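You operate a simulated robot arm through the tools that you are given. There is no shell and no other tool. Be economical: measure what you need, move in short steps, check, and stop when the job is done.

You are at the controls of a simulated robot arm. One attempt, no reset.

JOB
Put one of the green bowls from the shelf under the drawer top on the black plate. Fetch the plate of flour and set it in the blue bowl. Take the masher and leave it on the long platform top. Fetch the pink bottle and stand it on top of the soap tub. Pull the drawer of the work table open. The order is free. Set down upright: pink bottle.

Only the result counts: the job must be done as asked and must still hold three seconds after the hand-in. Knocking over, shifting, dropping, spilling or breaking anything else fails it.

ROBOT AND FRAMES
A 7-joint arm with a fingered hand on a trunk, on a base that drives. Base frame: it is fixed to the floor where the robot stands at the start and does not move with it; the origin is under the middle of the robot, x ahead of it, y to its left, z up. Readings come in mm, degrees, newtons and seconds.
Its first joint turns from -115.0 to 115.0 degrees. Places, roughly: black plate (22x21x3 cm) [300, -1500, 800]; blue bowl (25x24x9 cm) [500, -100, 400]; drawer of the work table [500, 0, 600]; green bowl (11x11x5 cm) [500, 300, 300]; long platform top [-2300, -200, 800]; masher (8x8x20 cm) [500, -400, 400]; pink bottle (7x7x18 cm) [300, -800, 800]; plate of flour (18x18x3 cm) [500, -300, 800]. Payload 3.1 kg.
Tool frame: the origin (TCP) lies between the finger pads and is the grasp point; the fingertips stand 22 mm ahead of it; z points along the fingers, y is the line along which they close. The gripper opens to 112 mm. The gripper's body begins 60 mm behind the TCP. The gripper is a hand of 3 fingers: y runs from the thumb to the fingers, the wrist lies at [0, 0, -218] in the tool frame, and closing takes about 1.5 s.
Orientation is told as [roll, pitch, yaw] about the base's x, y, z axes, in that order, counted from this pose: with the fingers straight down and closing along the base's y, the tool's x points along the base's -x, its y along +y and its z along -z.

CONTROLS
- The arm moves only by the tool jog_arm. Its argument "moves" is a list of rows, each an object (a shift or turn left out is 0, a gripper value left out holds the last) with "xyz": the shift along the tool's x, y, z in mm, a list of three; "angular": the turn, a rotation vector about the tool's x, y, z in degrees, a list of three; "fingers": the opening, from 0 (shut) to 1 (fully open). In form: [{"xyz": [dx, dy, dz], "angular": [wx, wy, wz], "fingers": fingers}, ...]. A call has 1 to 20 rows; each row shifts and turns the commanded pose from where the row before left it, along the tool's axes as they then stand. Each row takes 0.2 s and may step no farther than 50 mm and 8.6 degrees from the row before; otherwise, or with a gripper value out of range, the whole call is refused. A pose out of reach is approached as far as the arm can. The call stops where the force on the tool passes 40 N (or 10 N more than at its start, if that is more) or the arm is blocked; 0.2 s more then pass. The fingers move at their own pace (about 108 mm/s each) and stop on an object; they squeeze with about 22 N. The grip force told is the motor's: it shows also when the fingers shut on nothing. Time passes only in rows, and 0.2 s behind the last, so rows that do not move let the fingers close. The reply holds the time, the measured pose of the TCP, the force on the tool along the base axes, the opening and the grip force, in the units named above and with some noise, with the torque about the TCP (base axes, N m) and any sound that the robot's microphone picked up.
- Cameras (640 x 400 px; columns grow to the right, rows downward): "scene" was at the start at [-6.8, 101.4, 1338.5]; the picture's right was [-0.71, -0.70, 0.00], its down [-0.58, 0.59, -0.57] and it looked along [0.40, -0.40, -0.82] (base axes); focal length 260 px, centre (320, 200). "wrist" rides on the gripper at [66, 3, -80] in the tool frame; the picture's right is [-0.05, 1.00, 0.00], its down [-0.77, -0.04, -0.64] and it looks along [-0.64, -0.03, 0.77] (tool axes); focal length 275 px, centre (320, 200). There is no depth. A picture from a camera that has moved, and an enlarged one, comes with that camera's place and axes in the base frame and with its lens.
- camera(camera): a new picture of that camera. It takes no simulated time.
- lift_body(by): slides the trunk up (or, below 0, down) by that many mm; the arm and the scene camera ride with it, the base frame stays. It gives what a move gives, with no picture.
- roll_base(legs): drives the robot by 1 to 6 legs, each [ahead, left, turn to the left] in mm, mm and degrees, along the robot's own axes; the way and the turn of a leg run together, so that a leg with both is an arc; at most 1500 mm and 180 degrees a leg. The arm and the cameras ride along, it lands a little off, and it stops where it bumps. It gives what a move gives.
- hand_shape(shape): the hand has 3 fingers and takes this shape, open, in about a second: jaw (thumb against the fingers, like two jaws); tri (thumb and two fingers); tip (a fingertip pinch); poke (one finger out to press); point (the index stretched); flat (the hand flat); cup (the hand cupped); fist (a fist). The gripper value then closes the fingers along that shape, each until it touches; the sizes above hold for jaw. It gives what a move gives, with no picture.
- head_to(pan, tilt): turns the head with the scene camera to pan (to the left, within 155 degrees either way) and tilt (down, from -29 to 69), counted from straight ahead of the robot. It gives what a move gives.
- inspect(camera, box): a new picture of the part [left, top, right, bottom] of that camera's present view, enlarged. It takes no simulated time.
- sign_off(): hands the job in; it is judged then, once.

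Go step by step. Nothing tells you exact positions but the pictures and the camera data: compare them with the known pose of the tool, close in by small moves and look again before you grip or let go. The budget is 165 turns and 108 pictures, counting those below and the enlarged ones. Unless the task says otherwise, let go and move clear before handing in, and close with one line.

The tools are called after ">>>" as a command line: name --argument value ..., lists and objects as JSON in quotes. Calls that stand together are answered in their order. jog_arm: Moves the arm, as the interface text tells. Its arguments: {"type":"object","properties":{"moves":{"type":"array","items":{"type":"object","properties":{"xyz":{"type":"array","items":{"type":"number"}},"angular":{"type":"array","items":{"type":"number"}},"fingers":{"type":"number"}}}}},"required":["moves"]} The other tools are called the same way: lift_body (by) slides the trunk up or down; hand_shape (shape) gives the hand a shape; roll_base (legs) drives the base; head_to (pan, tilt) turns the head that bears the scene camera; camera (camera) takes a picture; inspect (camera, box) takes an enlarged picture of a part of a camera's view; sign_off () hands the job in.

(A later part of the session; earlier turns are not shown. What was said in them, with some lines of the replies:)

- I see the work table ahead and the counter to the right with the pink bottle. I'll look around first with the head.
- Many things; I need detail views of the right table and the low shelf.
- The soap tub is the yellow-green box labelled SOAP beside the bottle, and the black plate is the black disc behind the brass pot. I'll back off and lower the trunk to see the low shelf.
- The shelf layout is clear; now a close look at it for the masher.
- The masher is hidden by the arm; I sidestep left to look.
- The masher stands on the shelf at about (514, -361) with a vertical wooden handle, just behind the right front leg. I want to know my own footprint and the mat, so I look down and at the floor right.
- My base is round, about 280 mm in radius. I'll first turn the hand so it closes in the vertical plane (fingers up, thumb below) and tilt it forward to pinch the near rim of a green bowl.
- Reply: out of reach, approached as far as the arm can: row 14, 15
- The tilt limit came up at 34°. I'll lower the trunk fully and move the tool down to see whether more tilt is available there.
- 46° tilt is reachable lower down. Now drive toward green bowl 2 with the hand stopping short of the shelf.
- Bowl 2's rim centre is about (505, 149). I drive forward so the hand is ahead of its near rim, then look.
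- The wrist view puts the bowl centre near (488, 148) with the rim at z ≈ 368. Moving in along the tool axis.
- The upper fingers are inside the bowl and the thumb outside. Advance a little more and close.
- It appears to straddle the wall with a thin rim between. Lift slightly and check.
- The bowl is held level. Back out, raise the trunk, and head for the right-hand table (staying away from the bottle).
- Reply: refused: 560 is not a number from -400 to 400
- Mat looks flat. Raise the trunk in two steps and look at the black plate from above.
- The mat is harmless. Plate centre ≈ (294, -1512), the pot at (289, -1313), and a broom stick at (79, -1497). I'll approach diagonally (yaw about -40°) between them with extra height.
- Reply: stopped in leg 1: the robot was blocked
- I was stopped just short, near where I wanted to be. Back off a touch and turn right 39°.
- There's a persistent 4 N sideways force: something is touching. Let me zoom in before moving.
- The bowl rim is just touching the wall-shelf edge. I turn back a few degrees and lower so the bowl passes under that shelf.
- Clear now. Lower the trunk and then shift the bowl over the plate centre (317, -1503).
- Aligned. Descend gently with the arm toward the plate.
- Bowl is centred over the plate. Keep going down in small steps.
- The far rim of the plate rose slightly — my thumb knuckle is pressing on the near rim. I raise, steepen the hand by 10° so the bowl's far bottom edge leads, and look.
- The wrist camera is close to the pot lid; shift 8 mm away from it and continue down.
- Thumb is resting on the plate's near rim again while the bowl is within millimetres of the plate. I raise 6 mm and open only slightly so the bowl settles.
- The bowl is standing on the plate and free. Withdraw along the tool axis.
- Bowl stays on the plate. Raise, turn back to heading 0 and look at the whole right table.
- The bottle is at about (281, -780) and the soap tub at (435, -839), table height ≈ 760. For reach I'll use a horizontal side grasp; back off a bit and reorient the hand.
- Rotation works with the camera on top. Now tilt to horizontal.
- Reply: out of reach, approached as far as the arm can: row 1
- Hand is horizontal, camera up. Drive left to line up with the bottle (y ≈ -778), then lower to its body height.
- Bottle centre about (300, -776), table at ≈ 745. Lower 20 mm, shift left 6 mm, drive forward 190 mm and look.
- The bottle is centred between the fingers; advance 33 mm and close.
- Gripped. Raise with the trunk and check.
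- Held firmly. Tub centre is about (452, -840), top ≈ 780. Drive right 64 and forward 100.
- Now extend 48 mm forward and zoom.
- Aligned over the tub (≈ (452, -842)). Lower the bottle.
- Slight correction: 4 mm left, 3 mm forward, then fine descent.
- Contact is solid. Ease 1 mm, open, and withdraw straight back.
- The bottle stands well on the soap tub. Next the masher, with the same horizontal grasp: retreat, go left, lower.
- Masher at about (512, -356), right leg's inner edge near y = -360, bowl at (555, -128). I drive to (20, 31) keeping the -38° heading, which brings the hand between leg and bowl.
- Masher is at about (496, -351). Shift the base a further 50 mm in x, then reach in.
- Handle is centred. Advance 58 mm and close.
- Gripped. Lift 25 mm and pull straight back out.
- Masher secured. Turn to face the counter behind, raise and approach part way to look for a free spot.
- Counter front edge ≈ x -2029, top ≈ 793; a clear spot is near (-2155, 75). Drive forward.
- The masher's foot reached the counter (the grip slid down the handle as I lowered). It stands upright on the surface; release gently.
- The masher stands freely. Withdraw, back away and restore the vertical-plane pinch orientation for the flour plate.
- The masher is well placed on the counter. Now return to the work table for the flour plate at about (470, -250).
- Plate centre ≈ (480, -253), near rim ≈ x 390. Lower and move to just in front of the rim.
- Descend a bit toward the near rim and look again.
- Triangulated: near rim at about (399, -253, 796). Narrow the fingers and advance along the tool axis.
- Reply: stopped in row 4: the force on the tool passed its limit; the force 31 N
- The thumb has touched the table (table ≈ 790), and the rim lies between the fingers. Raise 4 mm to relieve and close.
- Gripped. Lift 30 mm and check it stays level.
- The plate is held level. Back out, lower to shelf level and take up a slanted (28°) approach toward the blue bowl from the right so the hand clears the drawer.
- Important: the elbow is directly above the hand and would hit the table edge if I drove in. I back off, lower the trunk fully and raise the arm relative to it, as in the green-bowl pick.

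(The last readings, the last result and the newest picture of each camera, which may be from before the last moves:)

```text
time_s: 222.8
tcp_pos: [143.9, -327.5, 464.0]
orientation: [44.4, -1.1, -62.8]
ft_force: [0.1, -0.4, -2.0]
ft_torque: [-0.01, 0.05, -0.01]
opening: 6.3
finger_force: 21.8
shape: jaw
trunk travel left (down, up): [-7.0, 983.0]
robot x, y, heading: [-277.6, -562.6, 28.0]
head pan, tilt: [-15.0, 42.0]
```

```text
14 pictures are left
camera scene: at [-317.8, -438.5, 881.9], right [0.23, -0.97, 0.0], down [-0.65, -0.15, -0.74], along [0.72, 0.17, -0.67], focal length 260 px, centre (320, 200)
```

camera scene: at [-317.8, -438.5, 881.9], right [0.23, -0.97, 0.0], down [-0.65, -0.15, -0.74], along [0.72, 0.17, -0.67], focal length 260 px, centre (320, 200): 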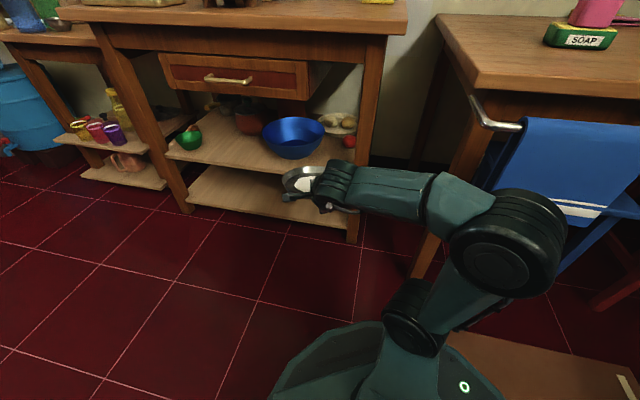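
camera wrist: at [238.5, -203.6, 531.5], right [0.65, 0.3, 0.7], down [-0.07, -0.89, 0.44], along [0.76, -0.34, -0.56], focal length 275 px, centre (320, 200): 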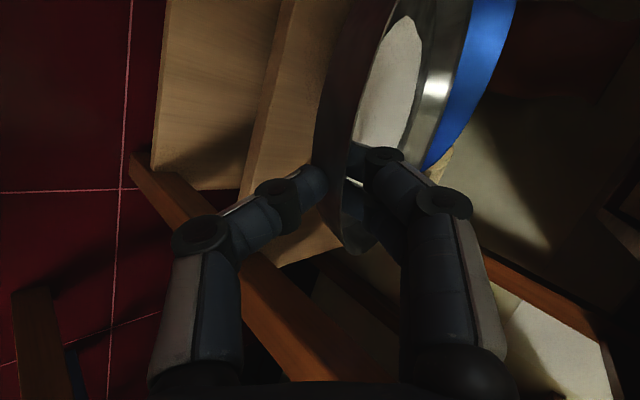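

Forearm is now low and clear. Bowl centre ≈ (536, -131). Drive in 230 mm and check clearance over the bowl rim.

>>> jog_arm --moves '[{"xyz": [0, 7, -7]}, {}]'

>>> roll_base --legs '[[230, -10, 0]]'

>>> camera --camera "wrist"

>>> inspect --camera "scene" --box '[200, 50, 440, 230]'

```text
time_s: 223.4
tcp_pos: [144.2, -327.7, 473.9]
orientation: [44.4, -1.1, -62.8]
ft_force: [0.8, 0.2, -1.0]
ft_torque: [-0.04, 0.11, 0.0]
opening: 6.1
finger_force: 22.2
shape: jaw
trunk travel left (down, up): [-7.0, 983.0]
robot x, y, heading: [-277.0, -565.4, 28.2]
head pan, tilt: [-15.0, 42.0]
```

```text
time_s: 225.1
tcp_pos: [353.0, -226.0, 475.0]
orientation: [44.4, -1.1, -62.7]
ft_force: [0.0, -0.1, -1.3]
ft_torque: [-0.04, 0.08, -0.02]
opening: 6.6
finger_force: 22.2
shape: jaw
trunk travel left (down, up): [-7.0, 983.0]
robot x, y, heading: [-70.3, -463.1, 27.8]
head pan, tilt: [-15.0, 42.0]
```

```text
13 pictures are left
camera wrist: at [273.2, -190.9, 532.2], right [0.65, 0.3, 0.7], down [-0.07, -0.89, 0.44], along [0.76, -0.34, -0.56], focal length 275 px, centre (320, 200)
```

wrist: 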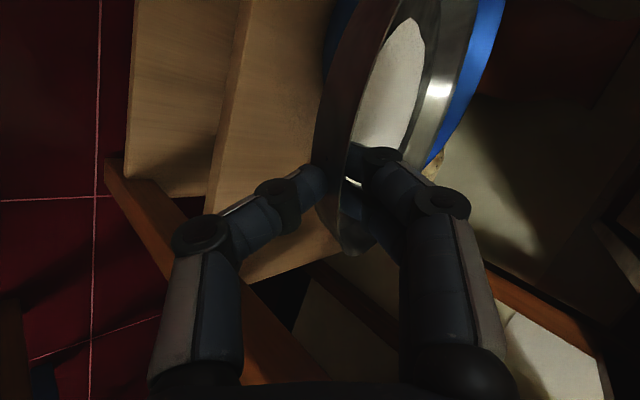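

```text
2.22 times, centred on (320, 140) of scene
camera zoom: at [-108.1, -337.7, 881.9], right [0.23, -0.97, 0.0], down [-0.65, -0.15, -0.74], along [0.72, 0.17, -0.67], focal length 578 px, centre (320, 333)
```

zoom: 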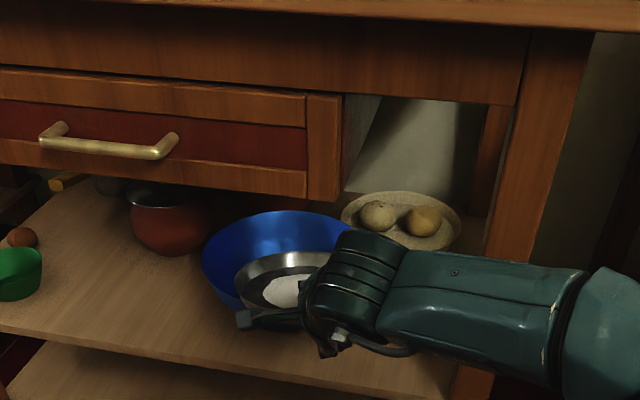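

Clear view: the plate is entering above the bowl. Drive 65 mm more, then diagonal arm moves down into the bowl.

>>> roll_base --legs '[[65, 0, 0]]'

>>> jog_arm --moves '[{"xyz": [0, 3, 12]}, {"xyz": [0, 3, 12]}, {"xyz": [0, 2, 12]}, {}]'

>>> inspect --camera "scene" --box '[200, 50, 440, 230]'

```text
time_s: 226.1
tcp_pos: [409.5, -195.0, 475.0]
orientation: [44.4, -1.1, -62.6]
ft_force: [-0.5, 0.2, -1.6]
ft_torque: [0.0, 0.09, 0.02]
opening: 6.2
finger_force: 21.5
shape: jaw
trunk travel left (down, up): [-7.0, 983.0]
robot x, y, heading: [-10.7, -429.6, 28.3]
head pan, tilt: [-15.0, 42.0]
```

```text
time_s: 227.1
tcp_pos: [437.7, -182.1, 452.1]
orientation: [44.4, -1.2, -62.7]
ft_force: [-0.2, 0.0, -0.9]
ft_torque: [-0.02, 0.07, 0.03]
opening: 6.2
finger_force: 21.9
shape: jaw
trunk travel left (down, up): [-7.0, 983.0]
robot x, y, heading: [-11.3, -435.1, 28.5]
head pan, tilt: [-15.0, 42.0]
```

```text
2.22 times, centred on (320, 140) of scene
camera zoom: at [-51.1, -307.2, 881.9], right [0.23, -0.97, 0.0], down [-0.65, -0.15, -0.74], along [0.72, 0.17, -0.67], focal length 578 px, centre (320, 333)
```

zoom: 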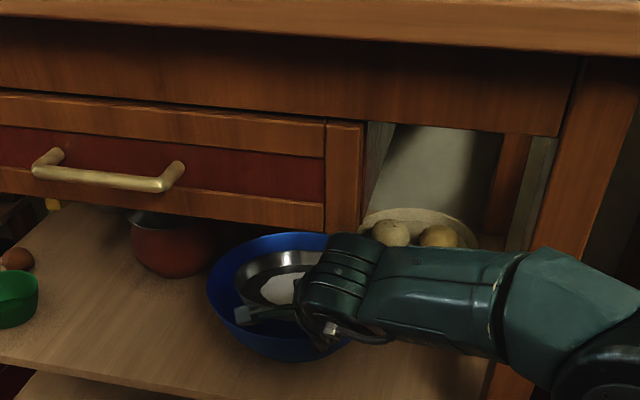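

Plate is inside the bowl outline. Continue forward 28 mm and down 25 mm.

>>> jog_arm --moves '[{"xyz": [0, 2, 12]}, {"xyz": [0, 1, 12]}, {"xyz": [0, 1, 13]}, {}]'

>>> camera --camera "wrist"

```text
time_s: 228.1
tcp_pos: [463.6, -169.2, 430.8]
orientation: [44.5, -1.0, -62.6]
ft_force: [-1.9, -0.2, 6.2]
ft_torque: [-0.09, 0.26, -0.03]
opening: 5.8
finger_force: 22.3
shape: jaw
trunk travel left (down, up): [-7.0, 983.0]
robot x, y, heading: [-10.4, -431.1, 28.2]
head pan, tilt: [-15.0, 42.0]
```

```text
10 pictures are left
camera wrist: at [383.7, -133.6, 489.3], right [0.65, 0.3, 0.7], down [-0.07, -0.89, 0.44], along [0.76, -0.33, -0.56], focal length 275 px, centre (320, 200)
```

wrist: 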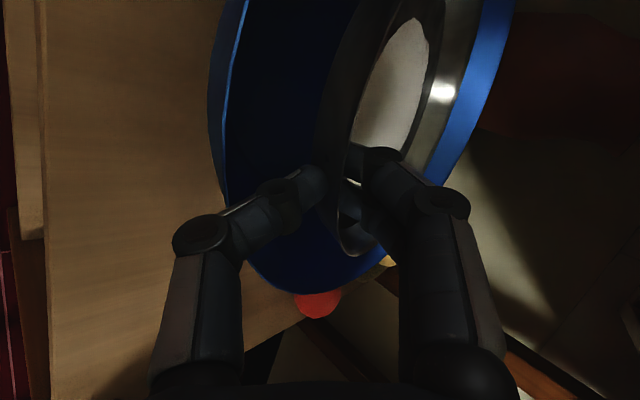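

The thumb knuckle touches the bowl's near rim, so I steepen the hand by 14° (far side of the plate goes lower toward the bowl floor) and lower further.

>>> jog_arm --moves '[{"xyz": [0, 4, -4]}, {"angular": [5, 0, 0]}, {"angular": [5, 0, 0]}, {"angular": [4, 0, 0]}, {"xyz": [0, -1.5, 2.6]}, {"xyz": [0, -1.5, 2.6]}, {}]'

>>> jog_arm --moves '[{"xyz": [0, -1.5, 2.6]}, {"xyz": [0, -1.5, 2.6]}, {}]'

>>> jog_arm --moves '[{"xyz": [0, -1.5, 2.6]}, {"xyz": [0, -1.5, 2.6]}, {}]'

```text
time_s: 229.9
tcp_pos: [434.1, -176.2, 422.9]
orientation: [28.2, -1.9, -61.1]
ft_force: [0.4, 0.6, 3.7]
ft_torque: [0.03, -0.02, 0.03]
opening: 5.9
finger_force: 21.5
shape: jaw
trunk travel left (down, up): [-7.0, 983.0]
robot x, y, heading: [-20.8, -440.5, 27.7]
head pan, tilt: [-15.0, 42.0]
stopped in row 7: the arm was blocked; the commanded pose is now the measured one
```

```text
time_s: 230.7
tcp_pos: [440.0, -174.8, 414.6]
orientation: [28.4, -2.0, -61.3]
ft_force: [-0.4, 0.1, 5.8]
ft_torque: [0.0, 0.02, -0.01]
opening: 5.7
finger_force: 21.9
shape: jaw
trunk travel left (down, up): [-7.0, 983.0]
robot x, y, heading: [-18.5, -436.5, 27.9]
head pan, tilt: [-15.0, 42.0]
```

```text
time_s: 231.5
tcp_pos: [443.6, -179.2, 407.4]
orientation: [28.0, -1.9, -61.6]
ft_force: [-0.6, -1.9, 5.1]
ft_torque: [-0.05, 0.02, -0.02]
opening: 5.9
finger_force: 21.8
shape: jaw
trunk travel left (down, up): [-7.0, 983.0]
robot x, y, heading: [-20.3, -438.6, 27.7]
head pan, tilt: [-15.0, 42.0]
```

The arm got blocked during the tilt; look before anything else.

>>> camera --camera "scene"

>>> camera --camera "wrist"

```text
9 pictures are left
camera scene: at [-61.0, -313.7, 881.8], right [0.22, -0.98, 0.0], down [-0.65, -0.15, -0.74], along [0.73, 0.16, -0.67], focal length 260 px, centre (320, 200)
```

scene: 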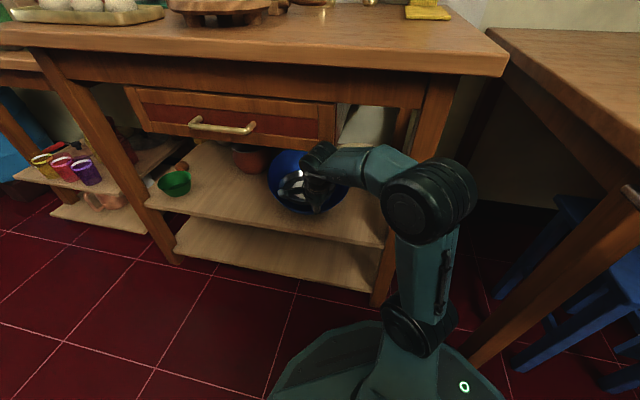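

```text
8 pictures are left
camera wrist: at [378.3, -135.0, 477.2], right [0.79, 0.39, 0.47], down [0.06, -0.82, 0.57], along [0.61, -0.42, -0.67], focal length 275 px, centre (320, 200)
```

wrist: 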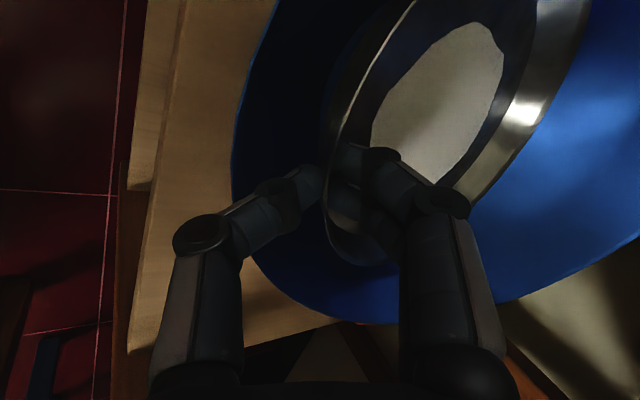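

The bowl looks in place; the plate is inside it, far edge near the bowl floor. Release while shifting slightly up/forward so the thumb doesn't push the bowl.

>>> jog_arm --moves '[{"xyz": [0, 2, 0], "fingers": 0.08}, {"xyz": [0, 2, -1], "fingers": 0.12}, {"xyz": [0, 2, -2], "fingers": 0.16}, {}, {}]'

>>> inspect --camera "wrist" --box '[160, 0, 640, 400]'

```text
time_s: 232.7
tcp_pos: [440.2, -178.9, 406.5]
orientation: [27.1, -2.1, -61.4]
ft_force: [1.1, 0.5, 1.5]
ft_torque: [0.0, 0.04, -0.01]
opening: 17.1
finger_force: 0.0
shape: jaw
trunk travel left (down, up): [-7.0, 983.0]
robot x, y, heading: [-19.9, -438.4, 27.7]
head pan, tilt: [-15.0, 42.0]
```

```text
1.00 times, centred on (400, 200) of wrist
camera zoom: at [376.9, -135.1, 476.9], right [0.8, 0.4, 0.46], down [0.07, -0.81, 0.58], along [0.6, -0.43, -0.68], focal length 275 px, centre (240, 200)
```

zoom: 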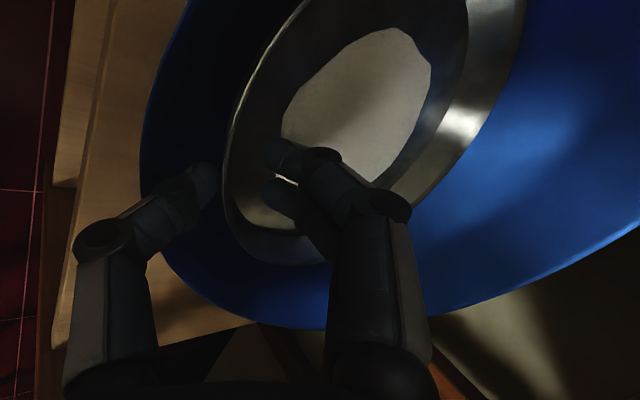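

The plate has settled inside the blue bowl. Now flatten the hand while rising step by step, so it clears both bowl rim and drawer.

>>> jog_arm --moves '[{"xyz": [0, 2.7, -5.3]}, {"angular": [-4, 0, 0]}, {"xyz": [0, 3.1, -5.1]}, {"angular": [-4, 0, 0]}, {"xyz": [0, 3.4, -4.9]}, {"angular": [-4, 0, 0]}, {"xyz": [0, 3.8, -4.7]}, {"angular": [-4, 0, 0]}, {}]'

```text
time_s: 234.7
tcp_pos: [444.1, -174.6, 436.0]
orientation: [44.1, -1.7, -61.5]
ft_force: [0.6, 0.0, 6.2]
ft_torque: [-0.07, 0.03, -0.04]
opening: 17.0
finger_force: 0.2
shape: jaw
trunk travel left (down, up): [-7.0, 983.0]
robot x, y, heading: [-18.5, -438.5, 27.7]
head pan, tilt: [-15.0, 42.0]
```

>>> jog_arm --moves '[{"xyz": [0, 5.6, -5.8]}, {"xyz": [0, 5.6, -5.8]}, {"xyz": [0, 5.6, -5.8]}, {}]'

>>> inspect --camera "wrist" --box '[160, 0, 640, 400]'

```text
time_s: 235.7
tcp_pos: [443.5, -174.0, 459.6]
orientation: [44.0, -1.8, -61.5]
ft_force: [0.1, -0.3, 0.1]
ft_torque: [0.0, 0.04, 0.0]
opening: 17.5
finger_force: 0.0
shape: jaw
trunk travel left (down, up): [-7.0, 983.0]
robot x, y, heading: [-18.7, -439.9, 27.9]
head pan, tilt: [-15.0, 42.0]
```

```text
1.00 times, centred on (400, 200) of wrist
camera zoom: at [363.6, -139.8, 517.6], right [0.64, 0.32, 0.7], down [-0.05, -0.89, 0.46], along [0.76, -0.33, -0.56], focal length 275 px, centre (240, 200)
```

zoom: 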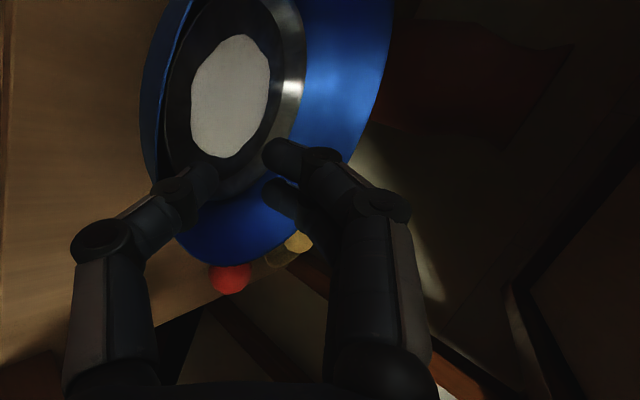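

Plate rests in the bowl and the hand is free. Back out along the approach direction.

>>> roll_base --legs '[[-300, 0, 0], [-250, 0, 0]]'

>>> head_to --pan 0 --tilt 25

>>> camera --camera "scene"

```text
time_s: 239.2
tcp_pos: [-33.9, -429.2, 459.8]
orientation: [44.1, -1.8, -62.2]
ft_force: [0.3, 0.4, 0.2]
ft_torque: [0.01, 0.0, 0.02]
opening: 17.6
finger_force: 0.0
shape: jaw
trunk travel left (down, up): [-7.0, 983.0]
robot x, y, heading: [-499.7, -687.3, 27.3]
head pan, tilt: [-15.0, 42.0]
```

```text
time_s: 239.9
tcp_pos: [-34.2, -428.5, 460.6]
orientation: [44.0, -1.8, -62.2]
ft_force: [-0.1, 0.4, 0.6]
ft_torque: [0.01, 0.0, -0.03]
opening: 17.8
finger_force: 0.0
shape: jaw
trunk travel left (down, up): [-7.0, 983.0]
robot x, y, heading: [-495.2, -693.8, 27.1]
head pan, tilt: [0.0, 25.0]
```

```text
5 pictures are left
camera scene: at [-537.9, -538.4, 908.1], right [0.46, -0.89, 0.0], down [-0.38, -0.19, -0.91], along [0.81, 0.41, -0.42], focal length 260 px, centre (320, 200)
```

scene: 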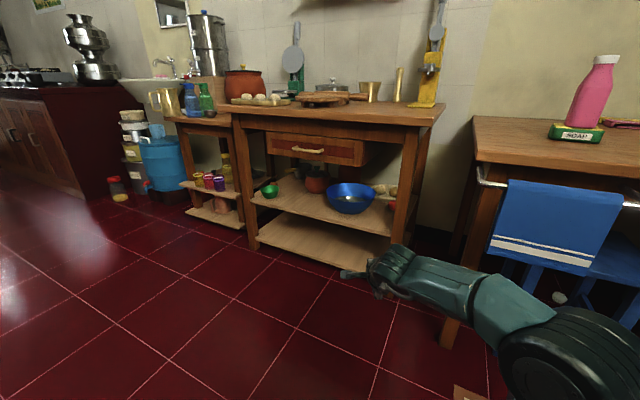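

Flour plate sits in the blue bowl. For the drawer: the handle bar is at about (355, -20, 645), running y 47…-89. Raise and turn the hand horizontal with vertical closing.

>>> lift_body --by 185

>>> jog_arm --moves '[{"angular": [-7.7, 0, 0], "fingers": 0.5}, {"angular": [-7.7, 0, 0]}, {"angular": [-7.7, 0, 0]}, {"angular": [-7.7, 0, 0]}, {"angular": [-7.7, 0, 0]}, {"angular": [-7.5, 0, 0]}, {}]'

```text
time_s: 242.0
tcp_pos: [-33.0, -429.6, 644.4]
orientation: [44.0, -1.8, -62.1]
ft_force: [-0.2, 0.4, -0.2]
ft_torque: [-0.02, -0.01, 0.0]
opening: 17.7
finger_force: 0.0
shape: jaw
trunk travel left (down, up): [-192.0, 798.0]
robot x, y, heading: [-499.1, -688.0, 27.5]
head pan, tilt: [0.0, 25.0]
```

```text
time_s: 243.6
tcp_pos: [-32.7, -429.4, 644.8]
orientation: [90.1, -1.8, -62.2]
ft_force: [-0.3, -1.1, -0.6]
ft_torque: [0.01, -0.05, 0.0]
opening: 55.4
finger_force: 0.0
shape: jaw
trunk travel left (down, up): [-192.0, 798.0]
robot x, y, heading: [-499.5, -688.1, 27.2]
head pan, tilt: [0.0, 25.0]
```

Hand is horizontal. Move in front of the handle, still 100 mm short, and look.

>>> roll_base --legs '[[0, 0, -27.3], [0, 651, 0], [215, 0, 0]]'

>>> camera --camera "wrist"

```text
time_s: 249.9
tcp_pos: [259.2, -33.9, 643.7]
orientation: [90.0, -1.7, -90.5]
ft_force: [0.0, -0.2, 0.0]
ft_torque: [0.01, 0.0, 0.01]
opening: 55.8
finger_force: 0.1
shape: jaw
trunk travel left (down, up): [-192.0, 798.0]
robot x, y, heading: [-277.4, -39.1, -0.9]
head pan, tilt: [0.0, 25.0]
```

```text
4 pictures are left
camera wrist: at [177.5, 33.3, 645.5], right [0.0, -0.01, 1.0], down [-0.64, -0.77, -0.01], along [0.77, -0.64, -0.01], focal length 275 px, centre (320, 200)
```

wrist: 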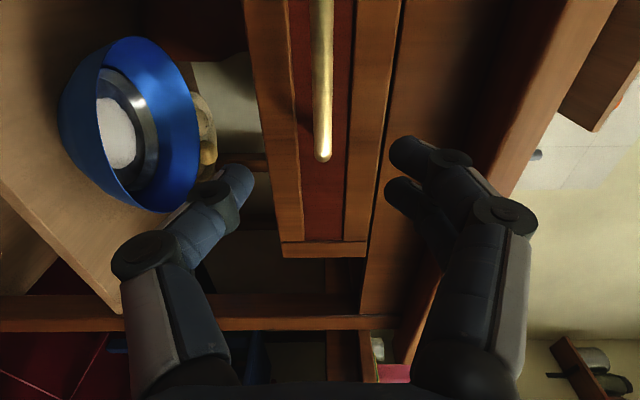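

The bar is centred vertically between the fingers. Shift 12 mm left, drive 60 mm, then jog the rest with force checks.

>>> jog_arm --moves '[{"xyz": [12, 0, 0]}, {}]'

>>> roll_base --legs '[[60, 0, 0]]'

>>> jog_arm --moves '[{"xyz": [0, 0, 10]}, {"xyz": [0, 0, 8]}, {"xyz": [0, 0, 6]}, {}]'

>>> camera --camera "wrist"

```text
time_s: 250.5
tcp_pos: [258.3, -21.3, 644.8]
orientation: [89.9, -1.7, -90.4]
ft_force: [-0.2, 0.2, 0.2]
ft_torque: [0.0, 0.01, 0.05]
opening: 55.6
finger_force: 0.0
shape: jaw
trunk travel left (down, up): [-192.0, 798.0]
robot x, y, heading: [-276.9, -40.8, -1.1]
head pan, tilt: [0.0, 25.0]
```

```text
time_s: 251.4
tcp_pos: [318.0, -22.9, 644.7]
orientation: [90.0, -1.8, -90.4]
ft_force: [-0.5, 0.0, -0.4]
ft_torque: [0.05, 0.02, 0.03]
opening: 55.3
finger_force: 0.0
shape: jaw
trunk travel left (down, up): [-192.0, 798.0]
robot x, y, heading: [-216.7, -44.2, -0.9]
head pan, tilt: [0.0, 25.0]
```

```text
time_s: 252.4
tcp_pos: [343.6, -21.7, 644.2]
orientation: [90.1, -1.8, -90.3]
ft_force: [0.7, 0.4, -0.5]
ft_torque: [-0.01, -0.03, 0.02]
opening: 55.7
finger_force: 0.1
shape: jaw
trunk travel left (down, up): [-192.0, 798.0]
robot x, y, heading: [-212.7, -43.0, -0.9]
head pan, tilt: [0.0, 25.0]
```

```text
3 pictures are left
camera wrist: at [262.4, 44.7, 645.4], right [0.0, -0.01, 1.0], down [-0.64, -0.77, -0.01], along [0.77, -0.64, -0.01], focal length 275 px, centre (320, 200)
```

wrist: 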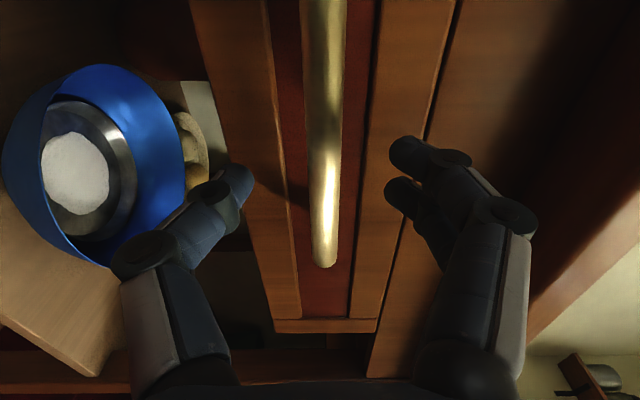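

Bar front is at x ≈ 352. Advance 9 mm and close.

>>> jog_arm --moves '[{"xyz": [0, 0, 5]}, {"xyz": [0, 0, 4]}, {}, {"fingers": 0.25}, {"fingers": 0}, {}, {}, {}]'

```text
time_s: 254.2
tcp_pos: [352.8, -23.4, 643.8]
orientation: [90.0, -1.8, -90.3]
ft_force: [6.9, 0.1, -1.0]
ft_torque: [0.02, 0.0, 0.01]
opening: 0.0
finger_force: 22.3
shape: jaw
trunk travel left (down, up): [-192.0, 798.0]
robot x, y, heading: [-208.4, -42.0, -0.9]
head pan, tilt: [0.0, 25.0]
```

The fingers shut fully with a forward pull on the tool — they seem hooked behind the bar. Test by pulling gently.

>>> jog_arm --moves '[{"xyz": [0, 0, -8]}, {"xyz": [0, 0, -8]}, {"xyz": [0, 0, -8]}, {"xyz": [0, 0, -8]}, {"xyz": [0, 0, -8]}, {}]'

>>> camera --camera "wrist"

```text
time_s: 255.6
tcp_pos: [312.4, -22.9, 644.4]
orientation: [90.0, -1.9, -90.5]
ft_force: [0.8, 2.3, -2.5]
ft_torque: [-0.02, -0.01, 0.02]
opening: 0.0
finger_force: 22.0
shape: jaw
trunk travel left (down, up): [-192.0, 798.0]
robot x, y, heading: [-213.3, -46.1, -0.9]
head pan, tilt: [0.0, 25.0]
```

```text
2 pictures are left
camera wrist: at [231.1, 44.4, 645.0], right [0.0, -0.01, 1.0], down [-0.64, -0.77, -0.01], along [0.77, -0.64, -0.01], focal length 275 px, centre (320, 200)
```

wrist: 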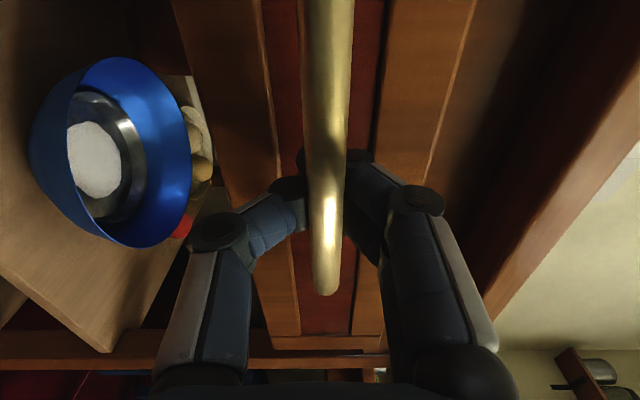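

Hooked: the drawer moves with me. Pull on by driving the base back.

>>> roll_base --legs '[[-100, 0, 0]]'

>>> roll_base --legs '[[-80, 0, 0]]'

```text
time_s: 256.8
tcp_pos: [211.9, -21.4, 644.1]
orientation: [90.0, -1.9, -90.4]
ft_force: [0.3, -1.3, -3.7]
ft_torque: [-0.01, 0.0, -0.05]
opening: 0.1
finger_force: 22.5
shape: jaw
trunk travel left (down, up): [-192.0, 798.0]
robot x, y, heading: [-318.2, -40.7, -1.1]
head pan, tilt: [0.0, 25.0]
```

```text
time_s: 257.9
tcp_pos: [130.9, -19.3, 644.9]
orientation: [90.0, -1.8, -90.5]
ft_force: [0.1, -0.1, -0.3]
ft_torque: [-0.01, 0.0, 0.01]
opening: 0.0
finger_force: 21.7
shape: jaw
trunk travel left (down, up): [-192.0, 798.0]
robot x, y, heading: [-394.9, -38.3, -1.1]
head pan, tilt: [0.0, 25.0]
```

>>> camera --camera "wrist"

```text
1 pictures are left
camera wrist: at [50.3, 47.0, 645.3], right [0.0, -0.01, 1.0], down [-0.64, -0.77, -0.01], along [0.77, -0.64, -0.01], focal length 275 px, centre (320, 200)
```

wrist: 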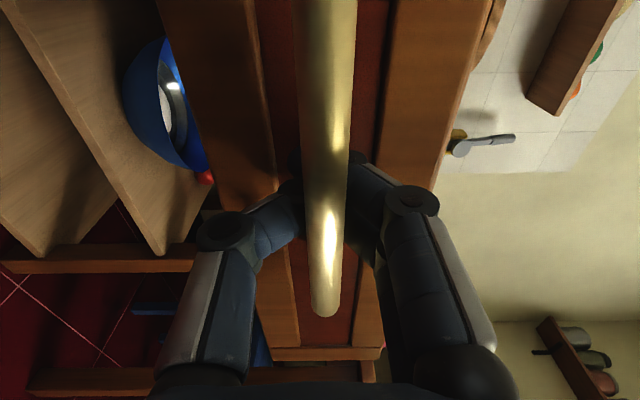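

Still hooked, drawer out ≈ 220 mm. Pull a bit more by arm with force monitoring.

>>> jog_arm --moves '[{"xyz": [0, 0, -8]}, {"xyz": [0, 0, -8]}, {"xyz": [0, 0, -8]}, {"xyz": [0, 0, -8]}, {"xyz": [0, 0, -8]}, {"xyz": [0, 0, -8]}, {}]'

```text
time_s: 259.4
tcp_pos: [84.2, -20.4, 644.2]
orientation: [90.0, -1.8, -90.5]
ft_force: [0.0, -0.6, -1.1]
ft_torque: [-0.01, -0.03, 0.02]
opening: 0.0
finger_force: 22.0
shape: jaw
trunk travel left (down, up): [-192.0, 798.0]
robot x, y, heading: [-396.5, -40.6, -1.1]
head pan, tilt: [0.0, 25.0]
```

>>> jog_arm --moves '[{"xyz": [0, 0, -8]}, {"xyz": [0, 0, -8]}, {"xyz": [0, 0, -8]}, {"xyz": [0, 0, -8]}, {"xyz": [0, 0, -8]}, {}]'

```text
time_s: 260.4
tcp_pos: [59.2, -20.1, 642.1]
orientation: [89.9, -1.7, -90.7]
ft_force: [31.7, 1.5, -2.8]
ft_torque: [0.0, 0.05, 0.03]
opening: 0.1
finger_force: 22.1
shape: jaw
trunk travel left (down, up): [-192.0, 798.0]
robot x, y, heading: [-393.4, -35.8, -1.2]
head pan, tilt: [0.0, 25.0]
stopped in row 4: the force on the tool passed its limit (the readings are from after the stop); the commanded pose is now the measured one
```

The drawer hit its stop (fully open, ≈ 290 mm). Open the fingers and back away.

>>> jog_arm --moves '[{"xyz": [0, 0, 4]}, {"fingers": 0.5}, {}, {}, {}]'

>>> roll_base --legs '[[-200, 0, 0]]'

>>> camera --camera "scene"

```text
time_s: 261.6
tcp_pos: [61.2, -19.9, 645.2]
orientation: [90.2, -1.7, -90.6]
ft_force: [0.7, -0.1, 0.4]
ft_torque: [-0.03, 0.0, -0.02]
opening: 55.6
finger_force: 0.1
shape: jaw
trunk travel left (down, up): [-192.0, 798.0]
robot x, y, heading: [-395.0, -38.3, -1.0]
head pan, tilt: [0.0, 25.0]
```

```text
time_s: 263.2
tcp_pos: [-134.5, -14.8, 645.5]
orientation: [90.2, -1.7, -90.7]
ft_force: [-0.4, 0.1, -0.4]
ft_torque: [0.02, 0.03, 0.0]
opening: 55.6
finger_force: 0.0
shape: jaw
trunk travel left (down, up): [-192.0, 798.0]
robot x, y, heading: [-586.4, -34.7, -1.1]
head pan, tilt: [0.0, 25.0]
```

```text
0 pictures are left
camera scene: at [-551.9, 116.5, 1093.2], right [-0.02, -1.0, 0.0], down [-0.42, 0.01, -0.91], along [0.91, -0.02, -0.42], focal length 260 px, centre (320, 200)
```

scene: 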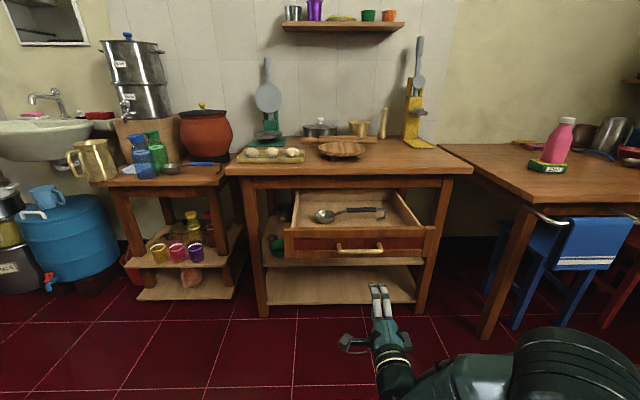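

The last picture shows the drawer open, the bottle standing on the soap tub and the hand clear. Earlier views showed the green bowl on the black plate, the flour plate in the blue bowl and the masher on the platform top, so I'm handing in.

>>> sign_off

```text
The job is handed in.
```

I did all five parts of the job, let go, moved clear and handed in; while placing the green bowl, the hand brushed the wall shelf and seemed to nudge the black plate a few millimetres.
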